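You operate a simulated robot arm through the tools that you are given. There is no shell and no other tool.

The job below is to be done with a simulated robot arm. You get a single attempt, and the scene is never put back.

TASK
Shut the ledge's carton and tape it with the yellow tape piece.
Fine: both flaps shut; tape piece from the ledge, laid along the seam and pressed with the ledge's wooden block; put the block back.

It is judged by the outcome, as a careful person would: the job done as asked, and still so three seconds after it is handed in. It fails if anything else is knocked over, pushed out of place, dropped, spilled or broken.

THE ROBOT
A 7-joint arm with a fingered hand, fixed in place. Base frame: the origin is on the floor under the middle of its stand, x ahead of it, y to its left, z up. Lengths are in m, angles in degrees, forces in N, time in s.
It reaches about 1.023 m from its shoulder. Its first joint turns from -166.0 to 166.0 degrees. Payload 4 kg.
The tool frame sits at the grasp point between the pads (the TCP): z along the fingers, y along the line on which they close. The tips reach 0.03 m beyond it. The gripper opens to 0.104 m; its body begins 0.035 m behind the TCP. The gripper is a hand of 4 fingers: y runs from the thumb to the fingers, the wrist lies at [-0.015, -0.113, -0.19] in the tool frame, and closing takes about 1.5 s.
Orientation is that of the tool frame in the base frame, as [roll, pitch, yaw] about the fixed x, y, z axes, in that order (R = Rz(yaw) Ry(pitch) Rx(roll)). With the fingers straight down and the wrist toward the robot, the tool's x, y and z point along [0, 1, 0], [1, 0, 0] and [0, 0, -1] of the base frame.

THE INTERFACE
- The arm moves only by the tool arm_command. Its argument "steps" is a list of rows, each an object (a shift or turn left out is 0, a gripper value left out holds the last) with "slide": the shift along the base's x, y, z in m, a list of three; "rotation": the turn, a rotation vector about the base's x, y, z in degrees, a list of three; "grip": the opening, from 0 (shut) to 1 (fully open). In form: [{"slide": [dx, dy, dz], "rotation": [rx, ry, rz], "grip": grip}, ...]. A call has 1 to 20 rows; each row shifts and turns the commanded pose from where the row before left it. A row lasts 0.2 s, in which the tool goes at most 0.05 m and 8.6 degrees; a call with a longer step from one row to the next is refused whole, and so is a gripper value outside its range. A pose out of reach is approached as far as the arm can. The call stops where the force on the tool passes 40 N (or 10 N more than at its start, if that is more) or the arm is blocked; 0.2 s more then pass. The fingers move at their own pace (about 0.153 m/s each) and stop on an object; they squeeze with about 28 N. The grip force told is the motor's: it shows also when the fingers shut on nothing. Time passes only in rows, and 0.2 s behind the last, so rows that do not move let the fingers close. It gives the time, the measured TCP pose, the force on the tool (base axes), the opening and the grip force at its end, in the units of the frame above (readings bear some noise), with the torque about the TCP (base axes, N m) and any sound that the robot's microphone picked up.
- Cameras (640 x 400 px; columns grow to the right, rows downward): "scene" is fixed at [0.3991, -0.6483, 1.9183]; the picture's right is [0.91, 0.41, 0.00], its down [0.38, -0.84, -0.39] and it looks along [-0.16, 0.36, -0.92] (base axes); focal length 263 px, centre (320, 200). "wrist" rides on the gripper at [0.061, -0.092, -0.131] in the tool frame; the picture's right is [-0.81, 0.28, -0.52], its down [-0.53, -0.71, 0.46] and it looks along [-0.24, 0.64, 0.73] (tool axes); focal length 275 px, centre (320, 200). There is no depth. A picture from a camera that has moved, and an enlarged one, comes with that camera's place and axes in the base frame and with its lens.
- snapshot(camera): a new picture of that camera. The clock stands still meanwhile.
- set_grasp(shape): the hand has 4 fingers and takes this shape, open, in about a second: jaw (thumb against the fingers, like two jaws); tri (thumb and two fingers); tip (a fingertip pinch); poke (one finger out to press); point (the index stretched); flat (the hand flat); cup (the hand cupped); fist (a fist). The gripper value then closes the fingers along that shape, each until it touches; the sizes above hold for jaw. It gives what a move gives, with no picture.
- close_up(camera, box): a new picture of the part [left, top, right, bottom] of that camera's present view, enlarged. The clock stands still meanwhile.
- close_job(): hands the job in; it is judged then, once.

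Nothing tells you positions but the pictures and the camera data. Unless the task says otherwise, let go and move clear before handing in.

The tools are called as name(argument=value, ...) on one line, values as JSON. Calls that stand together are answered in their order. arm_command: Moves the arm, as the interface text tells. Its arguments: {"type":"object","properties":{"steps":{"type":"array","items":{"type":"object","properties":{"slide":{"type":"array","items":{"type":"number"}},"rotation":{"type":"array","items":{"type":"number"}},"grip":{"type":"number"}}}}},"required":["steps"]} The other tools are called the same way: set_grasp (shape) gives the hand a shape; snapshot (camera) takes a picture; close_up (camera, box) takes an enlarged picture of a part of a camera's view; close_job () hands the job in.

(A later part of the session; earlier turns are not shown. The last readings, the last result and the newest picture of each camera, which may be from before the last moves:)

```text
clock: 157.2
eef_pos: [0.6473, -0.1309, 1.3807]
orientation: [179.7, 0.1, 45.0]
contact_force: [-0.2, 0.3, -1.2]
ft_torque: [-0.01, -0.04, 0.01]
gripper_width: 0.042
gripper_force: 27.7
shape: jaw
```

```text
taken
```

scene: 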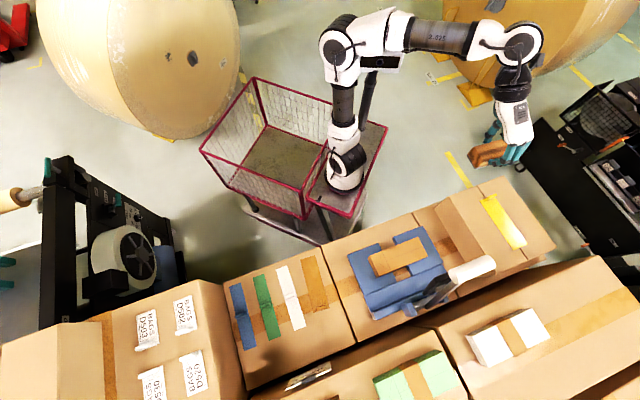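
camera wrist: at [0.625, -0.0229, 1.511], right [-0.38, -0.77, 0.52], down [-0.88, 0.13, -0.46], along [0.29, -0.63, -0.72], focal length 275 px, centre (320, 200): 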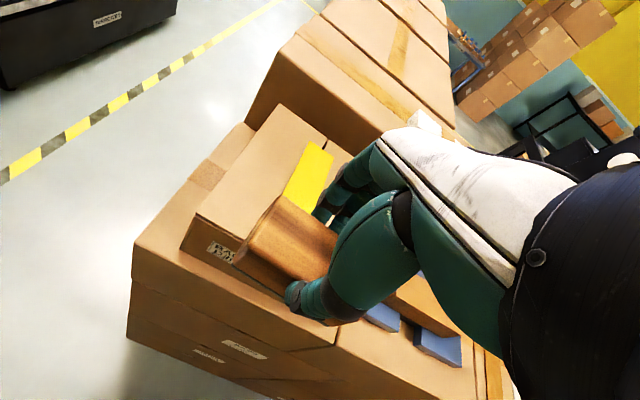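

Over beside the carton. Move above the middle of the tape, then lower slowly to contact.

arm_command(steps=[{"slide": [0.0286, -0.0286, 0]}, {"slide": [0.0286, -0.0286, 0]}, {"slide": [0.0286, -0.0286, 0]}, {"slide": [0.0285, -0.0285, -0.02]}, {"slide": [0, -0.001, -0.025]}, {"slide": [0, 0, -0.015]}, {}])

close_up(camera="wrist", box=[160, 60, 400, 300])

close_up(camera="scene", box=[440, 140, 580, 280])

```text
clock: 158.8
eef_pos: [0.7617, -0.2494, 1.3218]
orientation: [179.7, 0.0, 45.0]
contact_force: [-0.1, 0.2, -0.7]
ft_torque: [-0.02, -0.03, 0.0]
gripper_width: 0.0422
gripper_force: 27.9
shape: jaw
```

```text
1.67 times, centred on (280, 180) of wrist
camera zoom: at [0.7403, -0.1399, 1.4517], right [-0.38, -0.77, 0.52], down [-0.88, 0.13, -0.46], along [0.29, -0.63, -0.72], focal length 459 px, centre (387, 233)
```

zoom: 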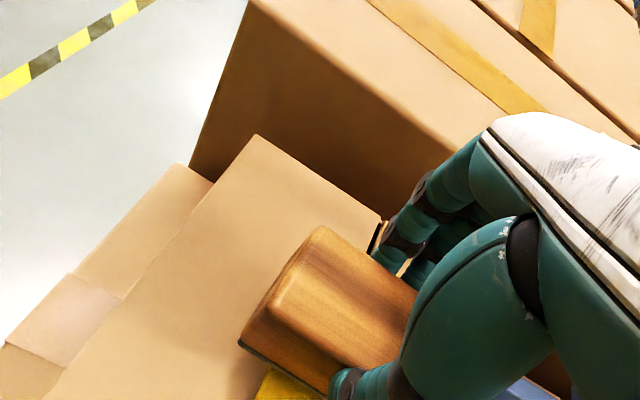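

```text
2.86 times, centred on (510, 210) of scene
camera zoom: at [0.3991, -0.6483, 1.9183], right [0.91, 0.41, 0.0], down [0.38, -0.84, -0.39], along [-0.16, 0.36, -0.92], focal length 752 px, centre (-223, 171)
```

zoom: 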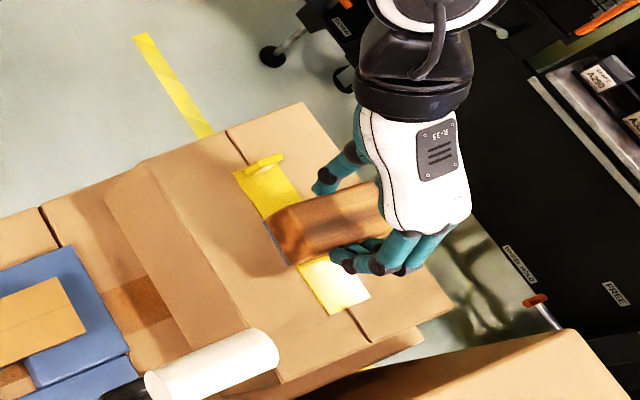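

The block is right across the tape. Lower to press.

arm_command(steps=[{"slide": [0, 0, -0.008]}, {"slide": [0, 0, -0.004]}, {"slide": [0, 0, -0.002]}, {"slide": [0, 0, -0.002]}, {}])

```text
clock: 160.1
eef_pos: [0.7613, -0.2493, 1.3054]
orientation: [179.8, 0.2, 45.0]
contact_force: [-0.4, 0.1, -1.1]
ft_torque: [-0.02, 0.0, -0.03]
gripper_width: 0.0422
gripper_force: 28.4
shape: jaw
```

arm_command(steps=[{"slide": [0, 0, -0.002]}, {"slide": [0, 0, -0.0015]}, {}])

```text
clock: 160.8
eef_pos: [0.7598, -0.2481, 1.3039]
orientation: [179.6, -0.1, 45.0]
contact_force: [2.1, -0.2, 16.2]
ft_torque: [-0.01, -0.03, 0.05]
gripper_width: 0.0424
gripper_force: 28.2
shape: jaw
```

Pressing at 16 N on the tape's middle. Hold, then lift slightly, step toward the far end and press again.

arm_command(steps=[{"slide": [0, 0, -0.0005]}, {}, {}, {"slide": [0, 0, 0.008]}, {"slide": [0.015, -0.015, 0]}, {"slide": [0.0115, -0.0115, 0]}, {"slide": [0, 0, -0.0055]}, {"slide": [0, 0, -0.0015]}, {}])

close_up(camera="scene", box=[440, 140, 580, 280])

```text
clock: 162.8
eef_pos: [0.7862, -0.2745, 1.3031]
orientation: [179.6, 0.0, 45.0]
contact_force: [0.8, 0.4, 12.9]
ft_torque: [0.05, 0.01, 0.02]
gripper_width: 0.0427
gripper_force: 28.5
shape: jaw
```

```text
2.86 times, centred on (510, 210) of scene
camera zoom: at [0.3991, -0.6483, 1.9183], right [0.91, 0.41, 0.0], down [0.38, -0.84, -0.39], along [-0.16, 0.36, -0.92], focal length 752 px, centre (-223, 171)
```

zoom: 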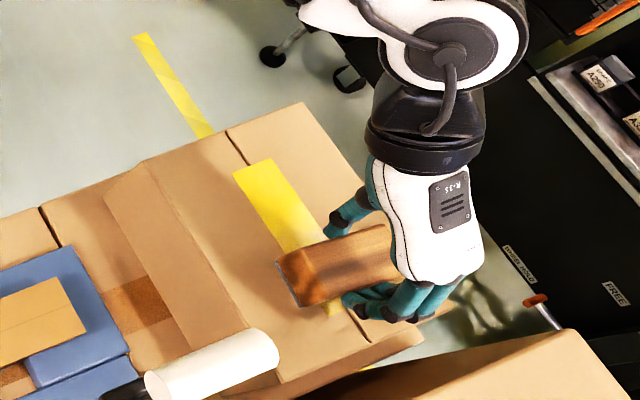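

The tape's tab has disappeared — it has stuck down. Press also the far end and then the near end for a full bond.

arm_command(steps=[{"slide": [0, 0, -0.0005]}, {}, {"slide": [0, 0, 0.015]}, {"slide": [0, 0, 0.018]}, {"slide": [-0.0189, 0.0189, 0]}, {"slide": [-0.0189, 0.0189, 0]}, {"slide": [-0.0189, 0.0189, 0]}, {}])

close_up(camera="scene", box=[440, 140, 580, 280])

close_up(camera="wrist", box=[160, 60, 400, 300])

```text
clock: 164.7
eef_pos: [0.7312, -0.2169, 1.3352]
orientation: [179.8, 0.0, 45.0]
contact_force: [-0.3, 0.5, -1.3]
ft_torque: [-0.01, 0.0, 0.03]
gripper_width: 0.0425
gripper_force: 27.8
shape: jaw
```

```text
2.86 times, centred on (510, 210) of scene
camera zoom: at [0.3991, -0.6483, 1.9183], right [0.91, 0.41, 0.0], down [0.38, -0.84, -0.39], along [-0.16, 0.36, -0.92], focal length 752 px, centre (-223, 171)
```

zoom: 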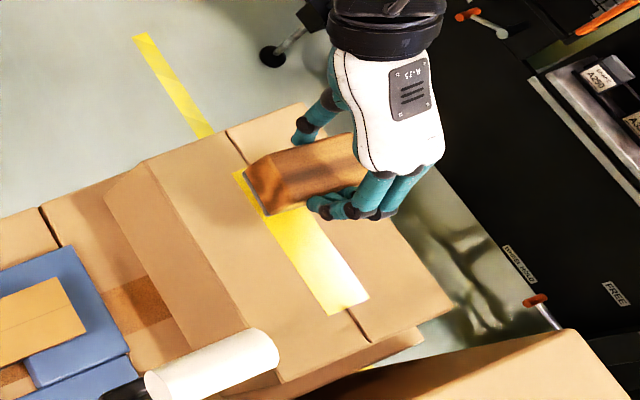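

```text
1.67 times, centred on (280, 180) of wrist
camera zoom: at [0.7084, -0.1078, 1.465], right [-0.38, -0.77, 0.52], down [-0.88, 0.13, -0.46], along [0.29, -0.63, -0.72], focal length 459 px, centre (387, 233)
```

zoom: 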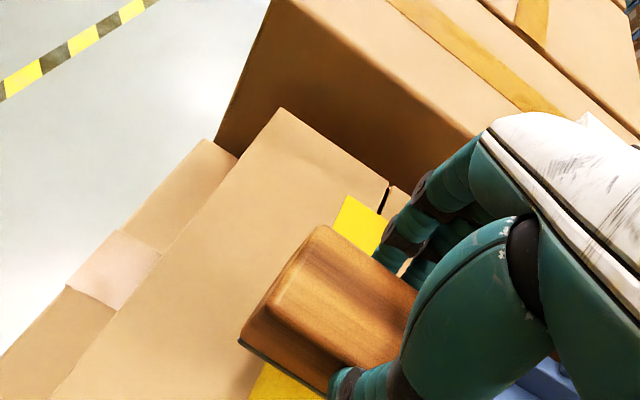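

Press the near end of the tape as well.

arm_command(steps=[{"slide": [0, 0, -0.02]}, {"slide": [0, 0, -0.008]}, {"slide": [0, 0, -0.002]}, {"slide": [0, 0, -0.0015]}, {}])

```text
clock: 165.8
eef_pos: [0.7304, -0.2168, 1.3043]
orientation: [179.6, -0.1, 45.0]
contact_force: [-1.1, 0.5, 6.9]
ft_torque: [0.01, -0.01, 0.0]
gripper_width: 0.0428
gripper_force: 28.0
shape: jaw
```

arm_command(steps=[{"slide": [0, 0, -0.001]}, {}, {}, {"slide": [0, 0, 0.02]}, {"slide": [0, 0, 0.03]}, {"slide": [-0.02, 0.02, 0.03]}, {"slide": [-0.03, 0.03, 0.01]}, {"slide": [-0.03, 0.03, 0]}, {}])

close_up(camera="scene", box=[440, 140, 580, 280])

snapshot(camera="wrist")

```text
clock: 167.8
eef_pos: [0.6488, -0.1386, 1.3927]
orientation: [179.8, 0.0, 45.0]
contact_force: [0.4, 0.9, -1.8]
ft_torque: [0.0, 0.0, 0.03]
gripper_width: 0.0426
gripper_force: 27.8
shape: jaw
```

```text
2.86 times, centred on (510, 210) of scene
camera zoom: at [0.3991, -0.6483, 1.9183], right [0.91, 0.41, 0.0], down [0.38, -0.84, -0.39], along [-0.16, 0.36, -0.92], focal length 752 px, centre (-223, 171)
```

zoom: 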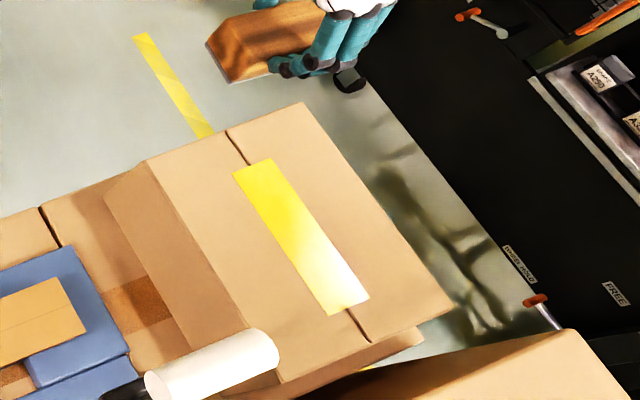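

```text
taken
camera wrist: at [0.6283, -0.0301, 1.5218], right [-0.38, -0.77, 0.52], down [-0.88, 0.13, -0.46], along [0.29, -0.63, -0.72], focal length 275 px, centre (320, 200)
```

wrist: 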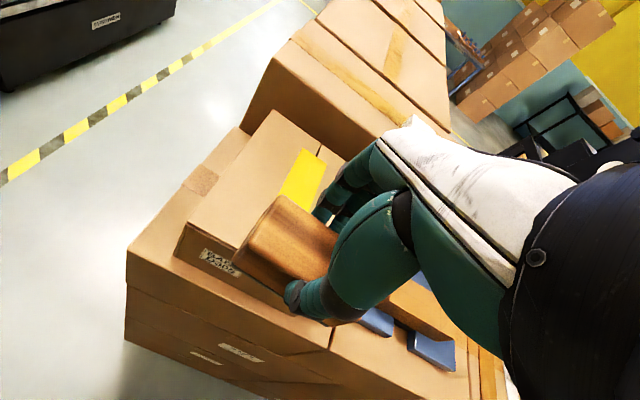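

The tape lies flat along the seam, flaps shut. Now to put the block back: I'll set it at the parking spot again, re-grip with the tilted low grip that fits beside the tall box, and return it.

arm_command(steps=[{"slide": [-0.0322, -0.0322, 0]}, {"slide": [-0.0322, -0.0322, 0]}, {"slide": [-0.0322, -0.0322, 0]}, {"slide": [-0.0322, -0.0322, 0]}, {"slide": [-0.0322, -0.0322, 0]}, {"slide": [-0.0322, -0.0322, 0]}, {"slide": [-0.0322, -0.0322, 0]}, {"slide": [-0.0322, -0.0322, 0]}, {"slide": [-0.0322, -0.0322, 0]}, {"slide": [-0.0322, -0.0322, 0]}, {"slide": [0.025, -0.0243, -0.03]}, {"slide": [0.025, -0.0243, -0.03]}, {"slide": [0.0251, -0.0244, -0.03]}, {}])

snapshot(camera="wrist")

close_up(camera="scene", box=[270, 220, 400, 330])

```text
clock: 170.8
eef_pos: [0.4037, -0.5333, 1.301]
orientation: [179.6, 0.1, 45.0]
contact_force: [-0.7, -0.3, -0.4]
ft_torque: [0.0, 0.01, -0.01]
gripper_width: 0.0424
gripper_force: 28.1
shape: jaw
```

```text
taken
camera wrist: at [0.382, -0.4251, 1.4324], right [-0.38, -0.77, 0.52], down [-0.88, 0.13, -0.46], along [0.29, -0.63, -0.72], focal length 275 px, centre (320, 200)
```

wrist: 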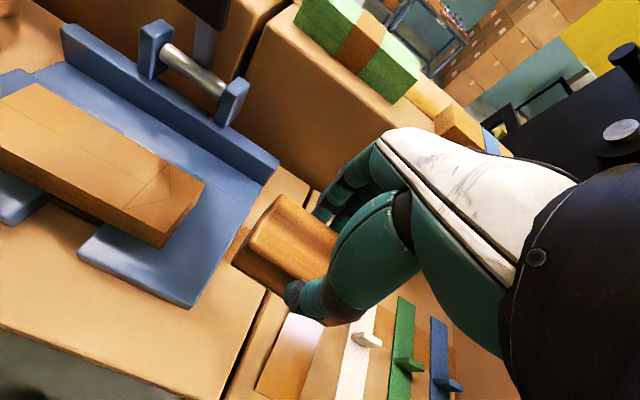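

```text
3.64 times, centred on (335, 275) of scene
camera zoom: at [0.3991, -0.6483, 1.9183], right [0.91, 0.41, 0.0], down [0.38, -0.84, -0.39], along [-0.16, 0.36, -0.92], focal length 957 px, centre (266, -73)
```

zoom: 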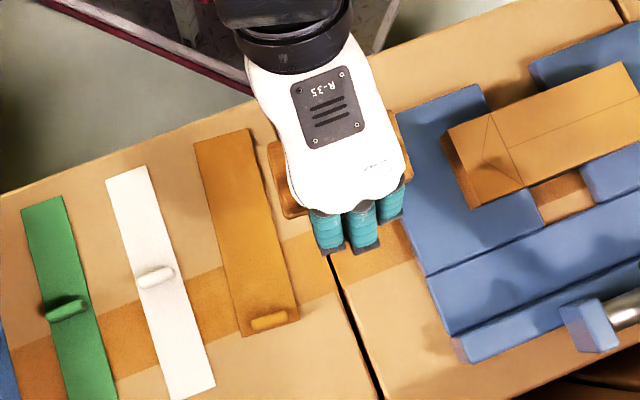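

Shift 5 mm away from the plate and set the block down.

arm_command(steps=[{"slide": [-0.004, -0.004, -0.02]}, {"slide": [0, 0, -0.035]}, {"slide": [0, 0, -0.03]}, {"slide": [0, 0, -0.01]}, {"slide": [0, 0, -0.005]}, {"slide": [0, 0, -0.002]}, {}])

close_up(camera="scene", box=[270, 220, 400, 330])

close_up(camera="wrist", box=[160, 150, 380, 370])

```text
clock: 172.4
eef_pos: [0.3992, -0.5368, 1.2008]
orientation: [179.8, 0.1, 45.0]
contact_force: [0.5, 0.7, -1.0]
ft_torque: [-0.01, 0.0, -0.01]
gripper_width: 0.0424
gripper_force: 28.0
shape: jaw
```

```text
3.64 times, centred on (335, 275) of scene
camera zoom: at [0.3991, -0.6483, 1.9183], right [0.91, 0.41, 0.0], down [0.38, -0.84, -0.39], along [-0.16, 0.36, -0.92], focal length 957 px, centre (266, -73)
```

zoom: 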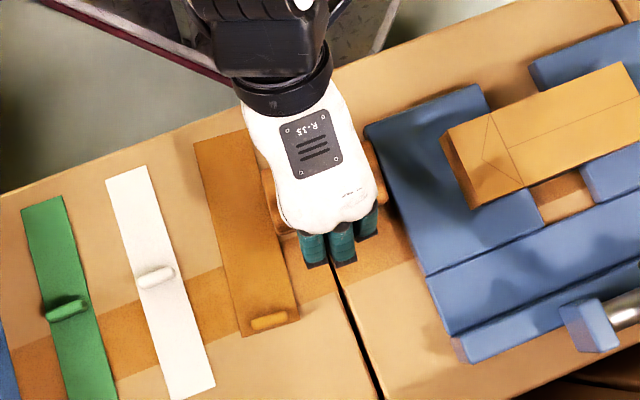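

```text
1.82 times, centred on (270, 260) of wrist
camera zoom: at [0.3785, -0.4281, 1.3311], right [-0.38, -0.77, 0.52], down [-0.88, 0.13, -0.46], along [0.29, -0.63, -0.72], focal length 500 px, centre (411, 91)
```

zoom: 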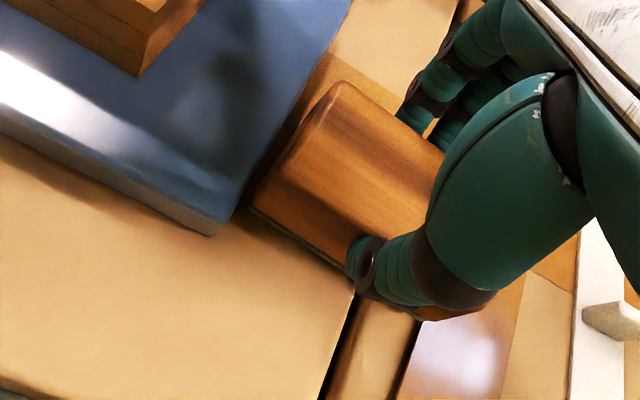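

arm_command(steps=[{"slide": [0, 0, -0.0015]}, {"slide": [0, 0, -0.0015]}, {}])

```text
clock: 173.2
eef_pos: [0.399, -0.5372, 1.1983]
orientation: [179.7, 0.1, 45.1]
contact_force: [0.7, 0.9, 3.1]
ft_torque: [-0.04, 0.04, 0.02]
gripper_width: 0.0423
gripper_force: 28.2
shape: jaw
```

Block rests on the ledge. Release, rise, tilt the hand back 18° and re-grip low.

arm_command(steps=[{"grip": 0.44}, {"grip": 0.5}, {"grip": 0.58}, {}, {"slide": [0, 0, 0.03]}, {"slide": [0, 0, 0.04]}, {"slide": [0, 0.003, 0.02], "rotation": [-4.24, -4.24, 0]}, {"slide": [0, 0.003, 0], "rotation": [-4.24, -4.24, 0]}, {"slide": [0.0007, 0.004, 0], "rotation": [-4.24, -4.24, 0]}, {}])

close_up(camera="wrist", box=[140, 180, 360, 400])

close_up(camera="scene", box=[270, 220, 400, 330])

```text
clock: 175.4
eef_pos: [0.4007, -0.5265, 1.2882]
orientation: [161.6, 0.0, 45.0]
contact_force: [0.1, 0.8, -0.4]
ft_torque: [0.0, 0.03, 0.01]
gripper_width: 0.0598
gripper_force: 0.0
shape: jaw
```

```text
1.82 times, centred on (250, 290) of wrist
camera zoom: at [0.3544, -0.3924, 1.3837], right [-0.5, -0.64, 0.58], down [-0.76, 0.0, -0.66], along [0.42, -0.77, -0.49], focal length 500 px, centre (447, 36)
```

zoom: 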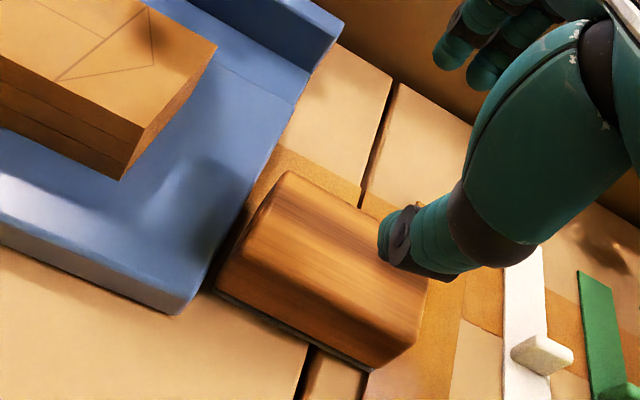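

```text
3.64 times, centred on (335, 275) of scene
camera zoom: at [0.3991, -0.6483, 1.9183], right [0.91, 0.41, 0.0], down [0.38, -0.84, -0.39], along [-0.16, 0.36, -0.92], focal length 957 px, centre (266, -73)
```

zoom: 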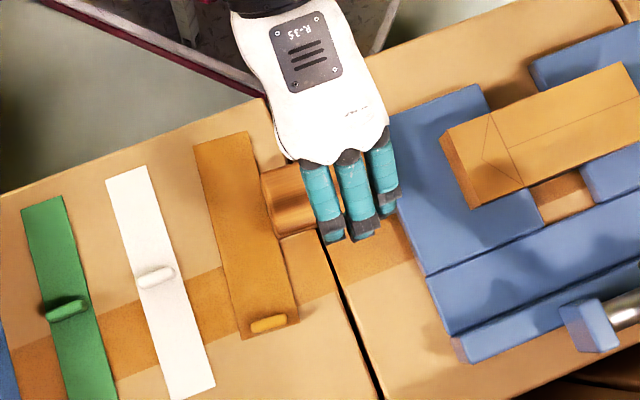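

arm_command(steps=[{"slide": [0, 0, -0.03]}, {"slide": [0, 0, -0.03]}, {"slide": [0, 0, -0.02]}, {"slide": [0, 0, -0.012]}, {"slide": [0, 0, -0.006]}, {}])

close_up(camera="wrist", box=[180, 130, 400, 350])

```text
clock: 176.8
eef_pos: [0.3992, -0.5278, 1.191]
orientation: [161.7, 0.1, 44.9]
contact_force: [0.2, 0.3, -0.6]
ft_torque: [-0.02, 0.05, 0.01]
gripper_width: 0.0602
gripper_force: 0.1
shape: jaw
```

```text
1.82 times, centred on (290, 240) of wrist
camera zoom: at [0.3534, -0.3932, 1.2863], right [-0.5, -0.64, 0.58], down [-0.76, 0.0, -0.66], along [0.42, -0.77, -0.49], focal length 500 px, centre (374, 127)
```

zoom: 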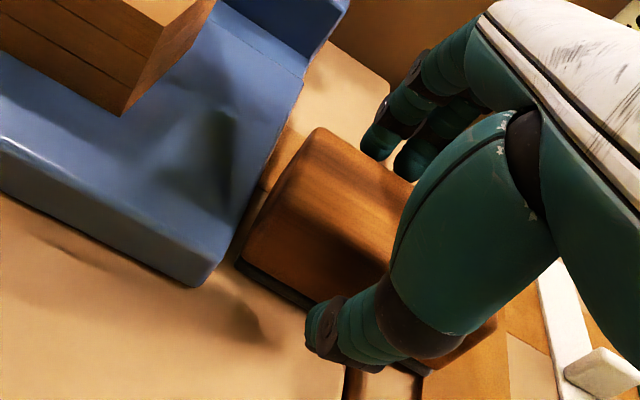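

arm_command(steps=[{"slide": [0, 0, -0.003]}, {"slide": [0, 0, -0.0025]}, {"grip": 0.52}, {"grip": 0.47}, {"grip": 0.43}, {"grip": 0.36}, {"grip": 0.2}, {"grip": 0.0}, {}, {}])

close_up(camera="wrist", box=[180, 130, 400, 350])

```text
clock: 179.1
eef_pos: [0.3995, -0.5267, 1.1854]
orientation: [161.8, -0.1, 45.1]
contact_force: [0.5, 0.4, 3.3]
ft_torque: [0.05, 0.08, 0.02]
gripper_width: 0.0444
gripper_force: 27.7
shape: jaw
```

```text
1.82 times, centred on (290, 240) of wrist
camera zoom: at [0.3532, -0.3931, 1.2806], right [-0.5, -0.64, 0.58], down [-0.76, 0.0, -0.66], along [0.42, -0.77, -0.49], focal length 500 px, centre (374, 127)
```

zoom: 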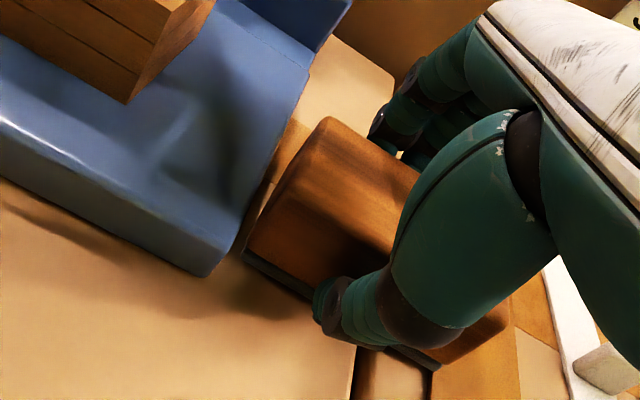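

Re-gripped as before. Lift and carry it back toward its original place.

arm_command(steps=[{"slide": [0, 0, 0.02]}, {"slide": [0, 0, 0.04]}, {"slide": [0.0137, -0.0278, 0]}, {"slide": [0.0137, -0.0278, 0]}, {"slide": [0.0137, -0.0278, 0]}, {"slide": [0.0138, -0.0279, 0], "rotation": [0, 0, 0.5]}, {}])

snapshot(camera="wrist")

close_up(camera="scene", box=[310, 235, 400, 355])

```text
clock: 180.7
eef_pos: [0.4543, -0.6385, 1.245]
orientation: [161.9, 0.1, 45.5]
contact_force: [0.0, -0.6, -1.0]
ft_torque: [0.01, 0.0, 0.02]
gripper_width: 0.044
gripper_force: 28.1
shape: jaw
```

```text
taken
camera wrist: at [0.4063, -0.5052, 1.3405], right [-0.5, -0.65, 0.58], down [-0.76, -0.01, -0.66], along [0.43, -0.76, -0.49], focal length 275 px, centre (320, 200)
```

wrist: 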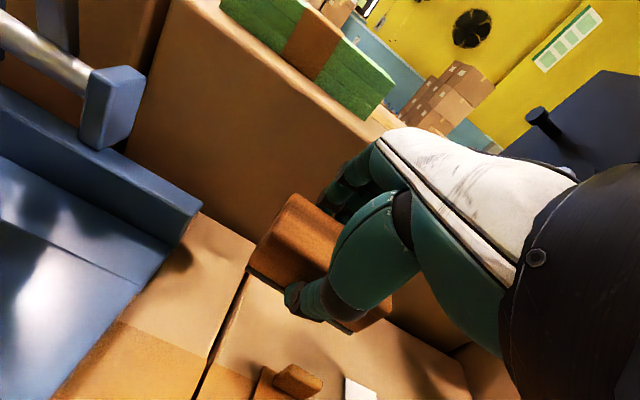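

```text
3.33 times, centred on (355, 295) of scene
camera zoom: at [0.3991, -0.6483, 1.9183], right [0.91, 0.41, 0.0], down [0.38, -0.84, -0.39], along [-0.16, 0.36, -0.92], focal length 877 px, centre (203, -117)
```

zoom: 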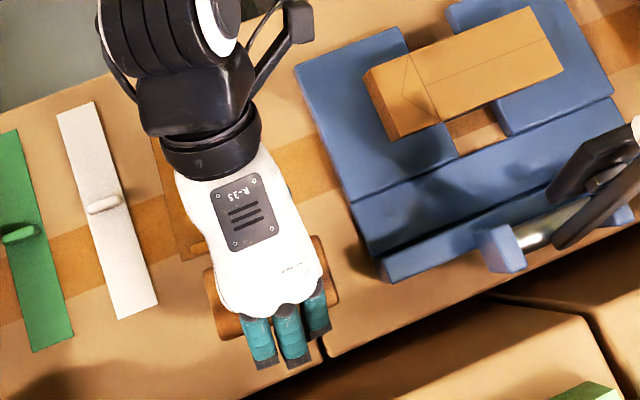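

Now move the last 2 cm outward and lower gently into place.

arm_command(steps=[{"slide": [0.007, -0.007, -0.01]}, {"slide": [0.0072, -0.0067, -0.01]}, {"slide": [0, 0, -0.015]}, {"slide": [0, 0, -0.012]}, {"slide": [0, 0, -0.007]}, {}])

close_up(camera="scene", box=[310, 235, 400, 355])

close_up(camera="wrist", box=[180, 130, 400, 350])

```text
clock: 182.1
eef_pos: [0.4682, -0.6512, 1.1906]
orientation: [161.8, 0.1, 45.5]
contact_force: [-0.2, -0.3, -1.1]
ft_torque: [0.0, 0.01, -0.01]
gripper_width: 0.044
gripper_force: 27.7
shape: jaw
```

```text
3.33 times, centred on (355, 295) of scene
camera zoom: at [0.3991, -0.6483, 1.9183], right [0.91, 0.41, 0.0], down [0.38, -0.84, -0.39], along [-0.16, 0.36, -0.92], focal length 877 px, centre (203, -117)
```

zoom: 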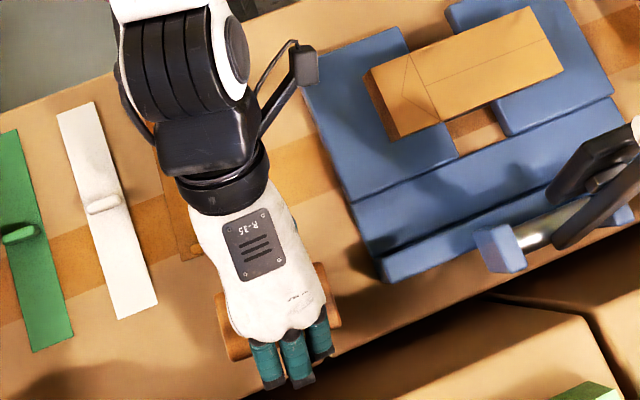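

```text
1.82 times, centred on (290, 240) of wrist
camera zoom: at [0.4212, -0.5183, 1.2857], right [-0.5, -0.65, 0.58], down [-0.76, -0.01, -0.66], along [0.43, -0.76, -0.49], focal length 500 px, centre (374, 127)
```

zoom: 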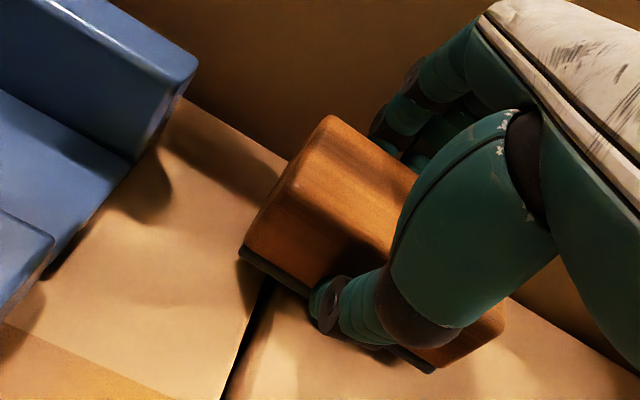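

close_up(camera="scene", box=[360, 305, 420, 345])

close_up(camera="scene", box=[310, 290, 400, 350])

```text
10.00 times, centred on (390, 325) of scene
camera zoom: at [0.3991, -0.6483, 1.9183], right [0.91, 0.41, 0.0], down [0.38, -0.84, -0.39], along [-0.16, 0.36, -0.92], focal length 2631 px, centre (-380, -1050)
```

zoom: 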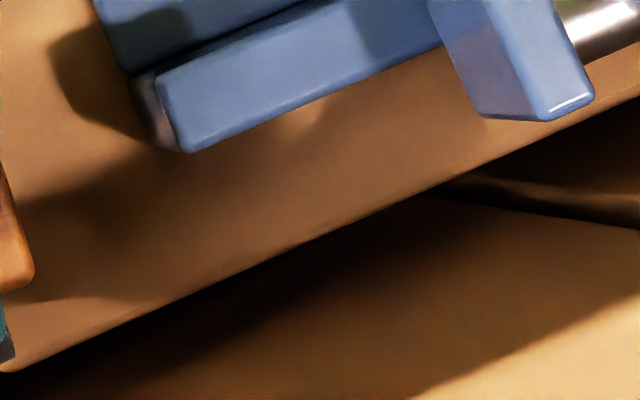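

```text
6.67 times, centred on (355, 320) of scene
camera zoom: at [0.3991, -0.6483, 1.9183], right [0.91, 0.41, 0.0], down [0.38, -0.84, -0.39], along [-0.16, 0.36, -0.92], focal length 1754 px, centre (87, -600)
```

zoom: 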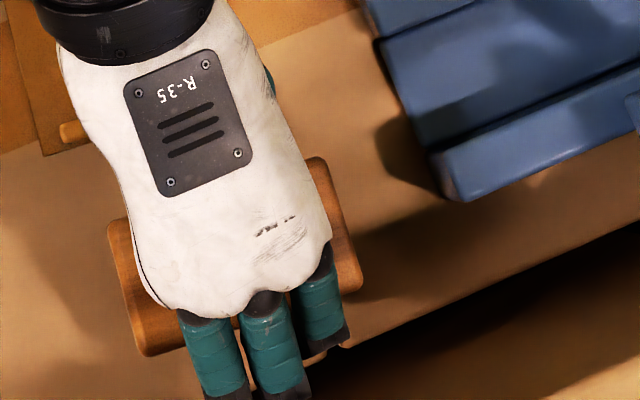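

The block is turned ~5° and ~5 mm short of its original pose. Correct by rotating +5° and 3.5 mm outward, then set down.

arm_command(steps=[{"slide": [0.0007, -0.0013, 0], "rotation": [0, 0, 2.5]}, {"slide": [0.0007, -0.0014, 0], "rotation": [0, 0, 2.5]}, {}, {"slide": [0, 0, -0.003]}, {"slide": [0, 0, -0.002]}, {}])

close_up(camera="scene", box=[310, 290, 400, 350])

```text
clock: 183.4
eef_pos: [0.4706, -0.6554, 1.1861]
orientation: [161.9, 0.0, 50.6]
contact_force: [-0.1, -0.4, -1.2]
ft_torque: [-0.01, 0.01, -0.05]
gripper_width: 0.0439
gripper_force: 27.9
shape: jaw
```

```text
6.67 times, centred on (355, 320) of scene
camera zoom: at [0.3991, -0.6483, 1.9183], right [0.91, 0.41, 0.0], down [0.38, -0.84, -0.39], along [-0.16, 0.36, -0.92], focal length 1754 px, centre (87, -600)
```

zoom: 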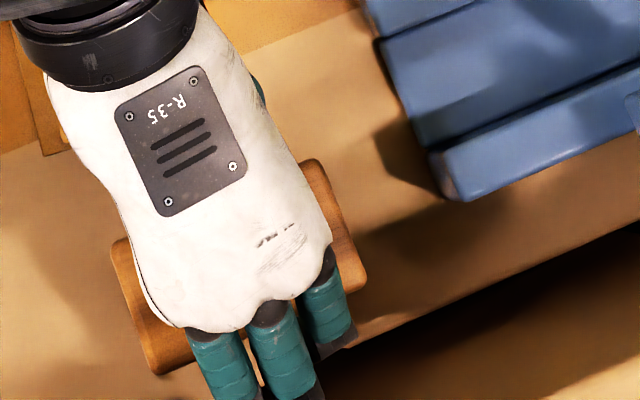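

arm_command(steps=[{"slide": [0.0011, -0.0011, 0]}, {"slide": [0.0012, -0.0012, 0]}, {}])

```text
clock: 184.2
eef_pos: [0.473, -0.6565, 1.185]
orientation: [161.7, -0.1, 50.5]
contact_force: [-0.4, 0.1, -1.0]
ft_torque: [0.02, -0.04, 0.0]
gripper_width: 0.0439
gripper_force: 28.1
shape: jaw
```

arm_command(steps=[{"slide": [0, 0, -0.0012]}, {"slide": [0, 0, -0.001]}, {}])

```text
clock: 185.1
eef_pos: [0.4739, -0.6563, 1.1841]
orientation: [161.8, 0.1, 50.5]
contact_force: [1.0, -1.1, 9.6]
ft_torque: [0.1, 0.09, 0.03]
gripper_width: 0.0442
gripper_force: 28.3
shape: jaw
```

On the ledge. Ease off and open just enough to free it.

arm_command(steps=[{"slide": [0, 0, 0.0008]}, {"grip": 0.44}, {"grip": 0.46}, {"grip": 0.48}, {"grip": 0.5}, {}, {}])

close_up(camera="scene", box=[310, 290, 400, 350])

close_up(camera="wrist", box=[180, 130, 400, 350])

```text
clock: 186.7
eef_pos: [0.4736, -0.6568, 1.1849]
orientation: [161.8, 0.0, 50.5]
contact_force: [-0.5, 0.4, 0.6]
ft_torque: [-0.01, 0.0, -0.02]
gripper_width: 0.0512
gripper_force: 0.0
shape: jaw
```

```text
6.67 times, centred on (355, 320) of scene
camera zoom: at [0.3991, -0.6483, 1.9183], right [0.91, 0.41, 0.0], down [0.38, -0.84, -0.39], along [-0.16, 0.36, -0.92], focal length 1754 px, centre (87, -600)
```

zoom: 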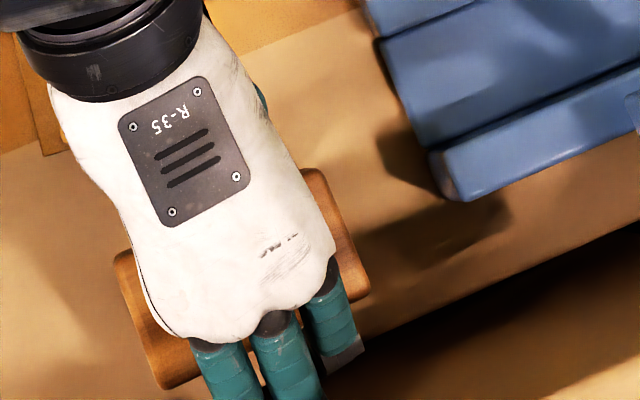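

```text
1.82 times, centred on (290, 240) of wrist
camera zoom: at [0.4141, -0.5278, 1.2794], right [-0.44, -0.69, 0.58], down [-0.75, -0.07, -0.66], along [0.49, -0.72, -0.49], focal length 500 px, centre (374, 127)
```

zoom: 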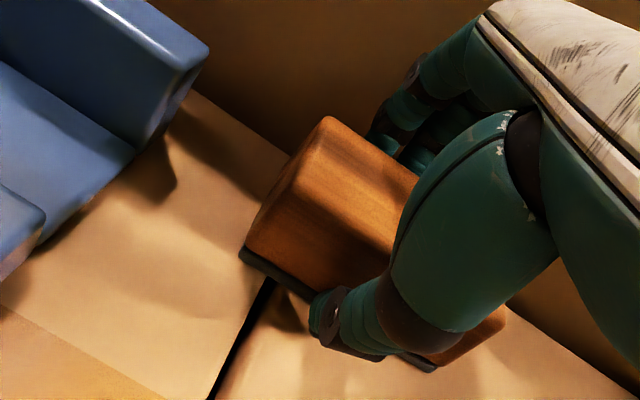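

The block's outline now matches its original within ~2 mm. Lift the hand straight up slowly.

arm_command(steps=[{"slide": [0, 0, 0.005]}, {"slide": [0, 0, 0.008]}, {"slide": [0, 0, 0.012]}, {"slide": [0, 0, 0.015]}, {"slide": [0, 0, 0.02]}, {"slide": [0, 0, 0.03]}, {"slide": [0, 0, 0.03]}, {}])

close_up(camera="scene", box=[310, 235, 400, 355])

```text
clock: 188.4
eef_pos: [0.4734, -0.6553, 1.3037]
orientation: [161.9, 0.0, 50.4]
contact_force: [-0.5, 0.5, -0.2]
ft_torque: [0.0, 0.0, -0.02]
gripper_width: 0.0517
gripper_force: 0.1
shape: jaw
```

```text
3.33 times, centred on (355, 295) of scene
camera zoom: at [0.3991, -0.6483, 1.9183], right [0.91, 0.41, 0.0], down [0.38, -0.84, -0.39], along [-0.16, 0.36, -0.92], focal length 877 px, centre (203, -117)
```

zoom: 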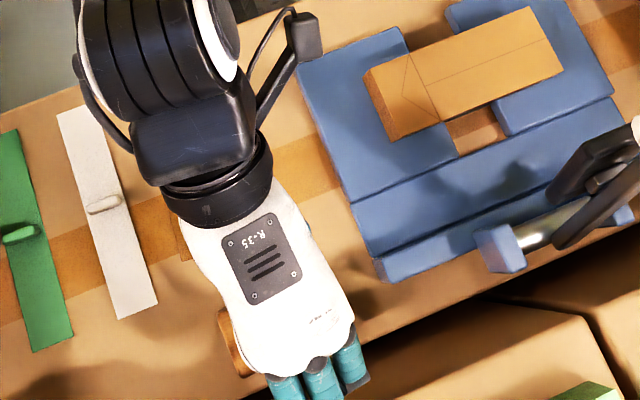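

Clear. Now raise further, level the hand and retreat to view everything.

arm_command(steps=[{"slide": [0, 0, 0.04]}, {"slide": [-0.01, 0.01, 0.04], "rotation": [0, 0, -2.5]}, {"slide": [-0.03, 0.03, 0.01], "rotation": [4.24, 4.24, -2.5]}, {"slide": [-0.03, 0.03, 0.01], "rotation": [4.24, 4.24, 0]}, {"slide": [-0.03, 0.03, 0.01], "rotation": [4.24, 4.24, 0]}, {"slide": [-0.025, 0.025, 0.01]}, {}])

close_up(camera="scene", box=[310, 235, 400, 355])

snapshot(camera="scene")

snapshot(camera="wrist")

```text
clock: 190.1
eef_pos: [0.3458, -0.5311, 1.4251]
orientation: [179.7, -0.2, 45.4]
contact_force: [0.4, 0.5, 0.1]
ft_torque: [-0.04, -0.02, 0.01]
gripper_width: 0.0518
gripper_force: 0.0
shape: jaw
```

```text
3.33 times, centred on (355, 295) of scene
camera zoom: at [0.3991, -0.6483, 1.9183], right [0.91, 0.41, 0.0], down [0.38, -0.84, -0.39], along [-0.16, 0.36, -0.92], focal length 877 px, centre (203, -117)
```

zoom: 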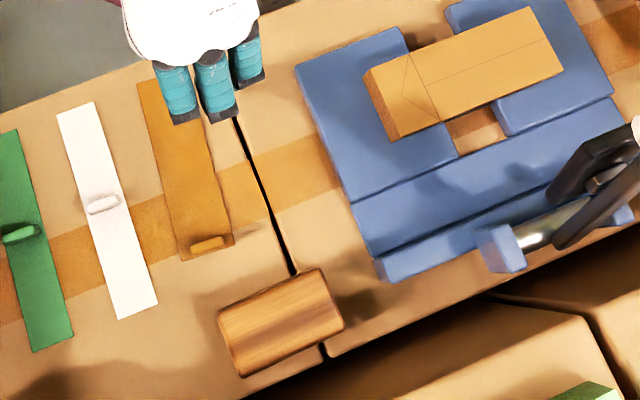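

```text
taken
```

scene: 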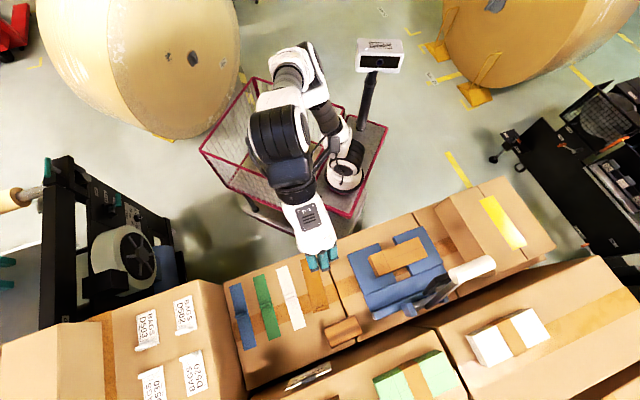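

```text
taken
camera wrist: at [0.324, -0.4242, 1.5544], right [-0.37, -0.77, 0.52], down [-0.88, 0.12, -0.46], along [0.29, -0.63, -0.72], focal length 275 px, centre (320, 200)
```

wrist: 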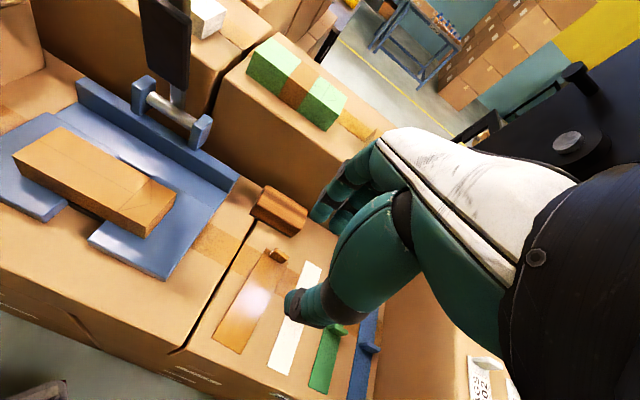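

The block is back exactly. Let me move the hand away to compare the tapes with their original positions.

arm_command(steps=[{"slide": [0.0, 0.04, 0.02]}, {"slide": [0.0, 0.04, 0.02]}, {"slide": [0.02, 0.04, 0.01]}, {"slide": [0.03, 0.03, 0.01]}, {}])

close_up(camera="scene", box=[310, 235, 400, 355])

close_up(camera="scene", box=[210, 220, 460, 400])

close_up(camera="scene", box=[400, 140, 600, 300])

```text
clock: 191.2
eef_pos: [0.3976, -0.383, 1.4828]
orientation: [179.8, -0.3, 45.6]
contact_force: [0.4, -1.0, -0.3]
ft_torque: [0.03, 0.01, 0.01]
gripper_width: 0.0517
gripper_force: 0.2
shape: jaw
```

```text
3.33 times, centred on (355, 295) of scene
camera zoom: at [0.3991, -0.6483, 1.9183], right [0.91, 0.41, 0.0], down [0.38, -0.84, -0.39], along [-0.16, 0.36, -0.92], focal length 877 px, centre (203, -117)
```

zoom: 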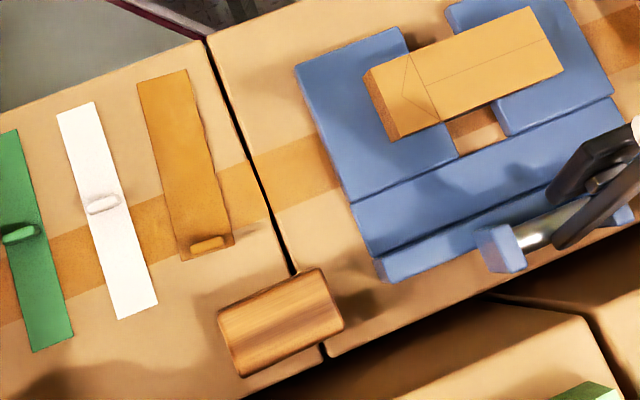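

```text
2.22 times, centred on (335, 310) of scene
camera zoom: at [0.3991, -0.6483, 1.9183], right [0.91, 0.41, 0.0], down [0.38, -0.84, -0.39], along [-0.16, 0.36, -0.92], focal length 585 px, centre (287, -44)
```

zoom: 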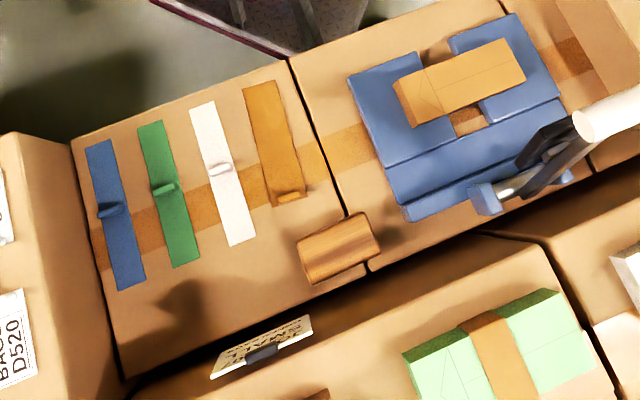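

```text
2.50 times, centred on (500, 220) of scene
camera zoom: at [0.3991, -0.6483, 1.9183], right [0.91, 0.41, 0.0], down [0.38, -0.84, -0.39], along [-0.16, 0.36, -0.92], focal length 658 px, centre (-130, 150)
```

zoom: 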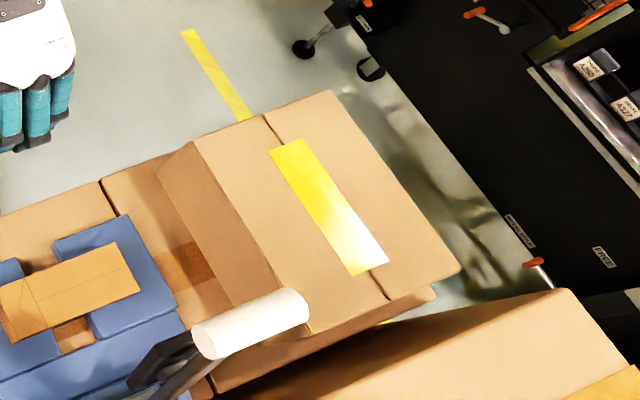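

The job itself is done; block, white, green and blue match the start. Brown's near end is still ~1 cm (5°) off, so I'll nudge that end back with one finger — there's ample free space there.

set_grasp(shape="poke")

arm_command(steps=[{"slide": [-0.01, -0.03, -0.03]}, {"slide": [-0.012, -0.032, -0.03]}, {"slide": [-0.012, -0.032, -0.035]}, {"slide": [-0.0115, -0.0321, -0.035]}, {"slide": [0, 0, -0.045]}, {"slide": [0, 0, -0.045]}, {"slide": [0, 0, -0.045]}, {"slide": [0, 0, -0.03]}, {}])

close_up(camera="wrist", box=[180, 150, 400, 370])

close_up(camera="scene", box=[270, 220, 400, 330])

```text
clock: 192.2
eef_pos: [0.3973, -0.3836, 1.4838]
orientation: [179.8, -0.2, 45.5]
contact_force: [0.0, -0.3, 0.7]
ft_torque: [0.01, -0.03, -0.02]
gripper_width: 0.0
gripper_force: 0.1
shape: poke
```

```text
clock: 194.2
eef_pos: [0.3524, -0.5075, 1.1864]
orientation: [179.8, -0.2, 45.5]
contact_force: [-0.2, 0.2, 0.1]
ft_torque: [-0.01, 0.0, -0.01]
gripper_width: 0.0001
gripper_force: 0.1
shape: poke
```

```text
1.82 times, centred on (290, 260) of wrist
camera zoom: at [0.3292, -0.4002, 1.3173], right [-0.38, -0.77, 0.52], down [-0.88, 0.12, -0.46], along [0.29, -0.63, -0.72], focal length 500 px, centre (374, 91)
```

zoom: 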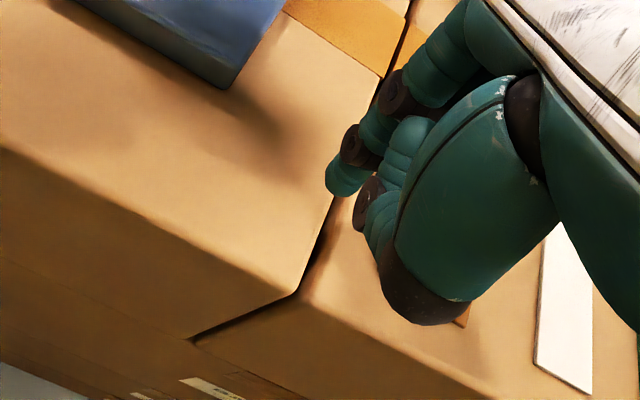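

```text
3.64 times, centred on (335, 275) of scene
camera zoom: at [0.3991, -0.6483, 1.9183], right [0.91, 0.41, 0.0], down [0.38, -0.84, -0.39], along [-0.16, 0.36, -0.92], focal length 957 px, centre (266, -73)
```

zoom: 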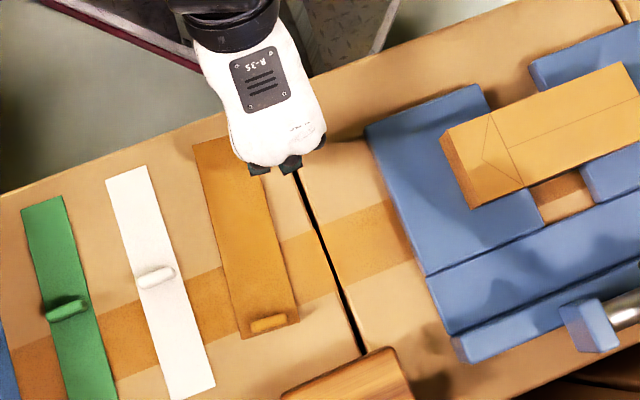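

arm_command(steps=[{"slide": [0, 0, -0.009]}, {"slide": [0, 0, -0.0045]}, {"slide": [-0.0035, -0.0035, 0]}, {"slide": [-0.0035, -0.0035, 0]}, {"slide": [-0.0035, -0.0035, 0]}, {"slide": [-0.0035, -0.0035, 0]}, {"slide": [-0.0035, -0.0035, 0]}, {"slide": [-0.0035, -0.0035, 0]}, {}])

close_up(camera="scene", box=[270, 220, 400, 330])

close_up(camera="wrist", box=[180, 150, 400, 370])

```text
clock: 196.2
eef_pos: [0.3332, -0.529, 1.1761]
orientation: [179.7, -0.2, 45.5]
contact_force: [0.0, -0.4, 0.0]
ft_torque: [0.02, 0.01, 0.02]
gripper_width: 0.0
gripper_force: 0.1
shape: poke
```

```text
3.64 times, centred on (335, 275) of scene
camera zoom: at [0.3991, -0.6483, 1.9183], right [0.91, 0.41, 0.0], down [0.38, -0.84, -0.39], along [-0.16, 0.36, -0.92], focal length 957 px, centre (266, -73)
```

zoom: 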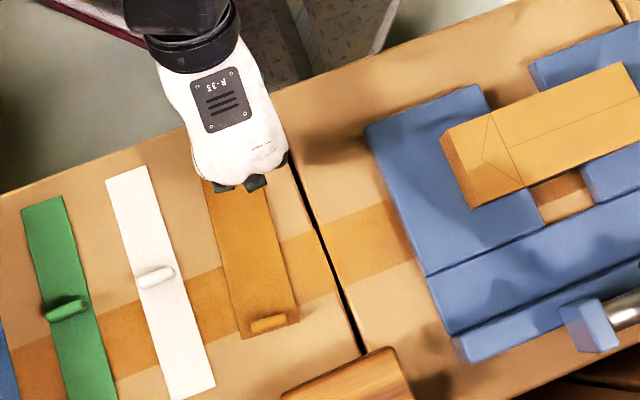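

```text
1.82 times, centred on (290, 260) of wrist
camera zoom: at [0.3096, -0.421, 1.306], right [-0.38, -0.77, 0.52], down [-0.88, 0.12, -0.46], along [0.29, -0.63, -0.72], focal length 500 px, centre (374, 91)
```

zoom: 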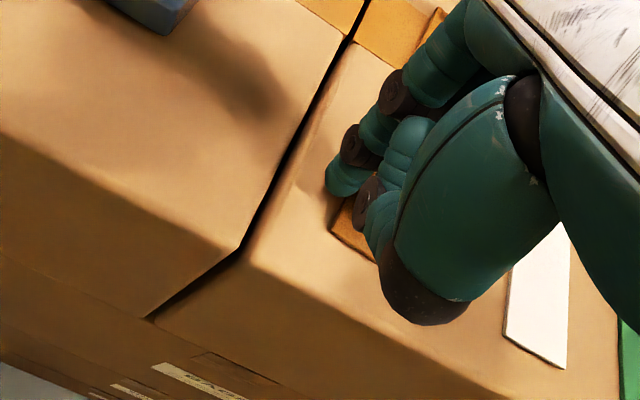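

The fingertip is 3 mm too high (riding over the tape). Back off a little, lower, then push.

arm_command(steps=[{"slide": [0.004, 0.004, 0]}, {"slide": [0.004, 0.004, 0]}, {"slide": [0, 0, -0.003]}, {}])

```text
clock: 197.2
eef_pos: [0.3397, -0.5215, 1.1731]
orientation: [179.5, -0.2, 45.5]
contact_force: [2.1, -1.0, 11.9]
ft_torque: [-0.11, 0.04, 0.03]
gripper_width: 0.0001
gripper_force: 0.0
shape: poke
```

arm_command(steps=[{"slide": [0, 0, 0.0012]}, {"slide": [-0.002, -0.002, 0]}, {"slide": [-0.0025, -0.0025, 0]}, {"slide": [-0.0025, -0.0025, 0]}, {"slide": [-0.0025, -0.0025, 0]}, {"slide": [-0.0025, -0.0025, 0]}, {}])

close_up(camera="scene", box=[270, 220, 400, 330])

close_up(camera="wrist", box=[180, 150, 400, 370])

```text
clock: 198.8
eef_pos: [0.3265, -0.5329, 1.1736]
orientation: [179.8, -0.1, 45.5]
contact_force: [0.5, 0.6, 1.2]
ft_torque: [0.0, -0.01, 0.02]
gripper_width: 0.0
gripper_force: 0.0
shape: poke
```

```text
3.64 times, centred on (335, 275) of scene
camera zoom: at [0.3991, -0.6483, 1.9183], right [0.91, 0.41, 0.0], down [0.38, -0.84, -0.39], along [-0.16, 0.36, -0.92], focal length 957 px, centre (266, -73)
```

zoom: 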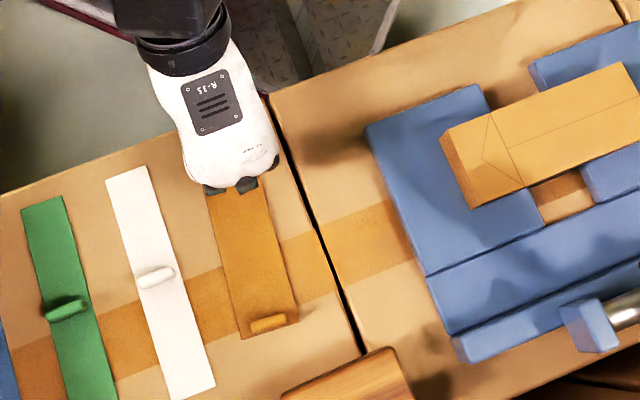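

```text
1.82 times, centred on (290, 260) of wrist
camera zoom: at [0.3045, -0.4249, 1.3042], right [-0.38, -0.77, 0.52], down [-0.88, 0.12, -0.46], along [0.29, -0.63, -0.72], focal length 500 px, centre (374, 91)
```

zoom: 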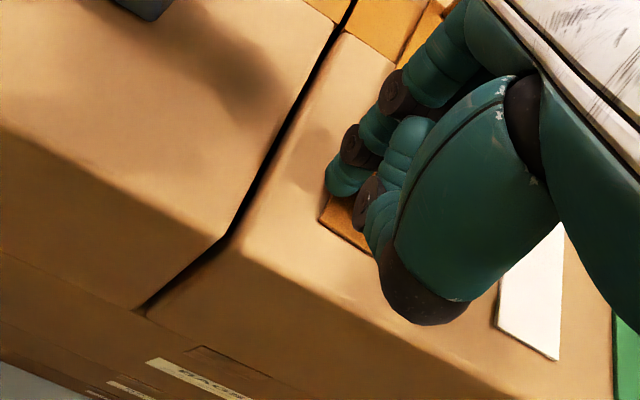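

The finger is riding on the tape's end; use that: press lightly and drag the end sideways.

arm_command(steps=[{"slide": [0, 0, -0.0015]}, {"slide": [-0.0018, -0.0018, 0]}, {"slide": [-0.0018, -0.0018, 0]}, {"slide": [-0.0018, -0.0018, 0]}, {"slide": [-0.0018, -0.0018, 0]}, {"slide": [-0.0018, -0.0018, 0]}, {}])

close_up(camera="wrist", box=[180, 150, 400, 370])

close_up(camera="scene", box=[270, 220, 400, 330])

```text
clock: 200.3
eef_pos: [0.3178, -0.541, 1.1726]
orientation: [179.7, -0.2, 45.4]
contact_force: [2.0, 1.7, 16.8]
ft_torque: [0.12, -0.05, 0.0]
gripper_width: 0.0002
gripper_force: 0.0
shape: poke
```

```text
1.82 times, centred on (290, 260) of wrist
camera zoom: at [0.2948, -0.4334, 1.303], right [-0.38, -0.77, 0.52], down [-0.88, 0.12, -0.46], along [0.29, -0.63, -0.72], focal length 500 px, centre (374, 91)
```

zoom: 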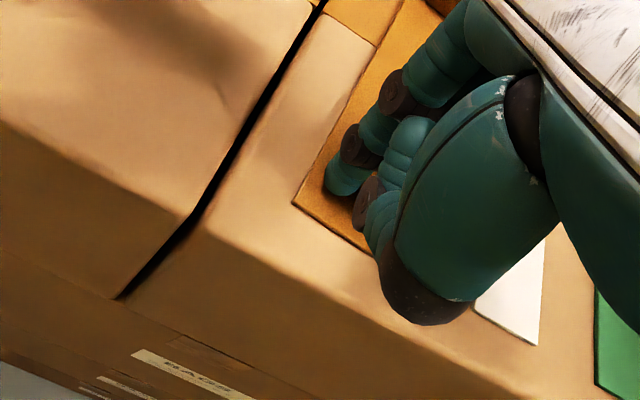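

```text
3.64 times, centred on (335, 275) of scene
camera zoom: at [0.3991, -0.6483, 1.9183], right [0.91, 0.41, 0.0], down [0.38, -0.84, -0.39], along [-0.16, 0.36, -0.92], focal length 957 px, centre (266, -73)
```

zoom: 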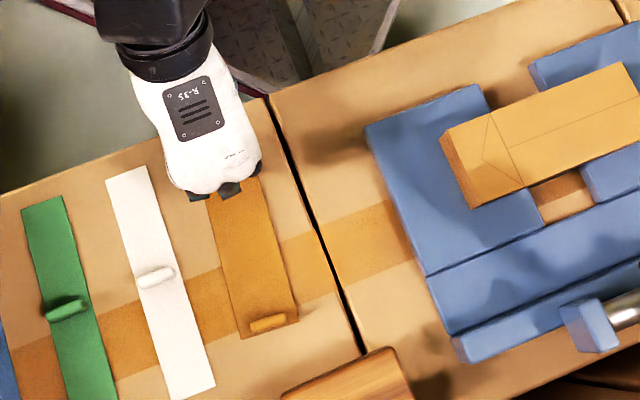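

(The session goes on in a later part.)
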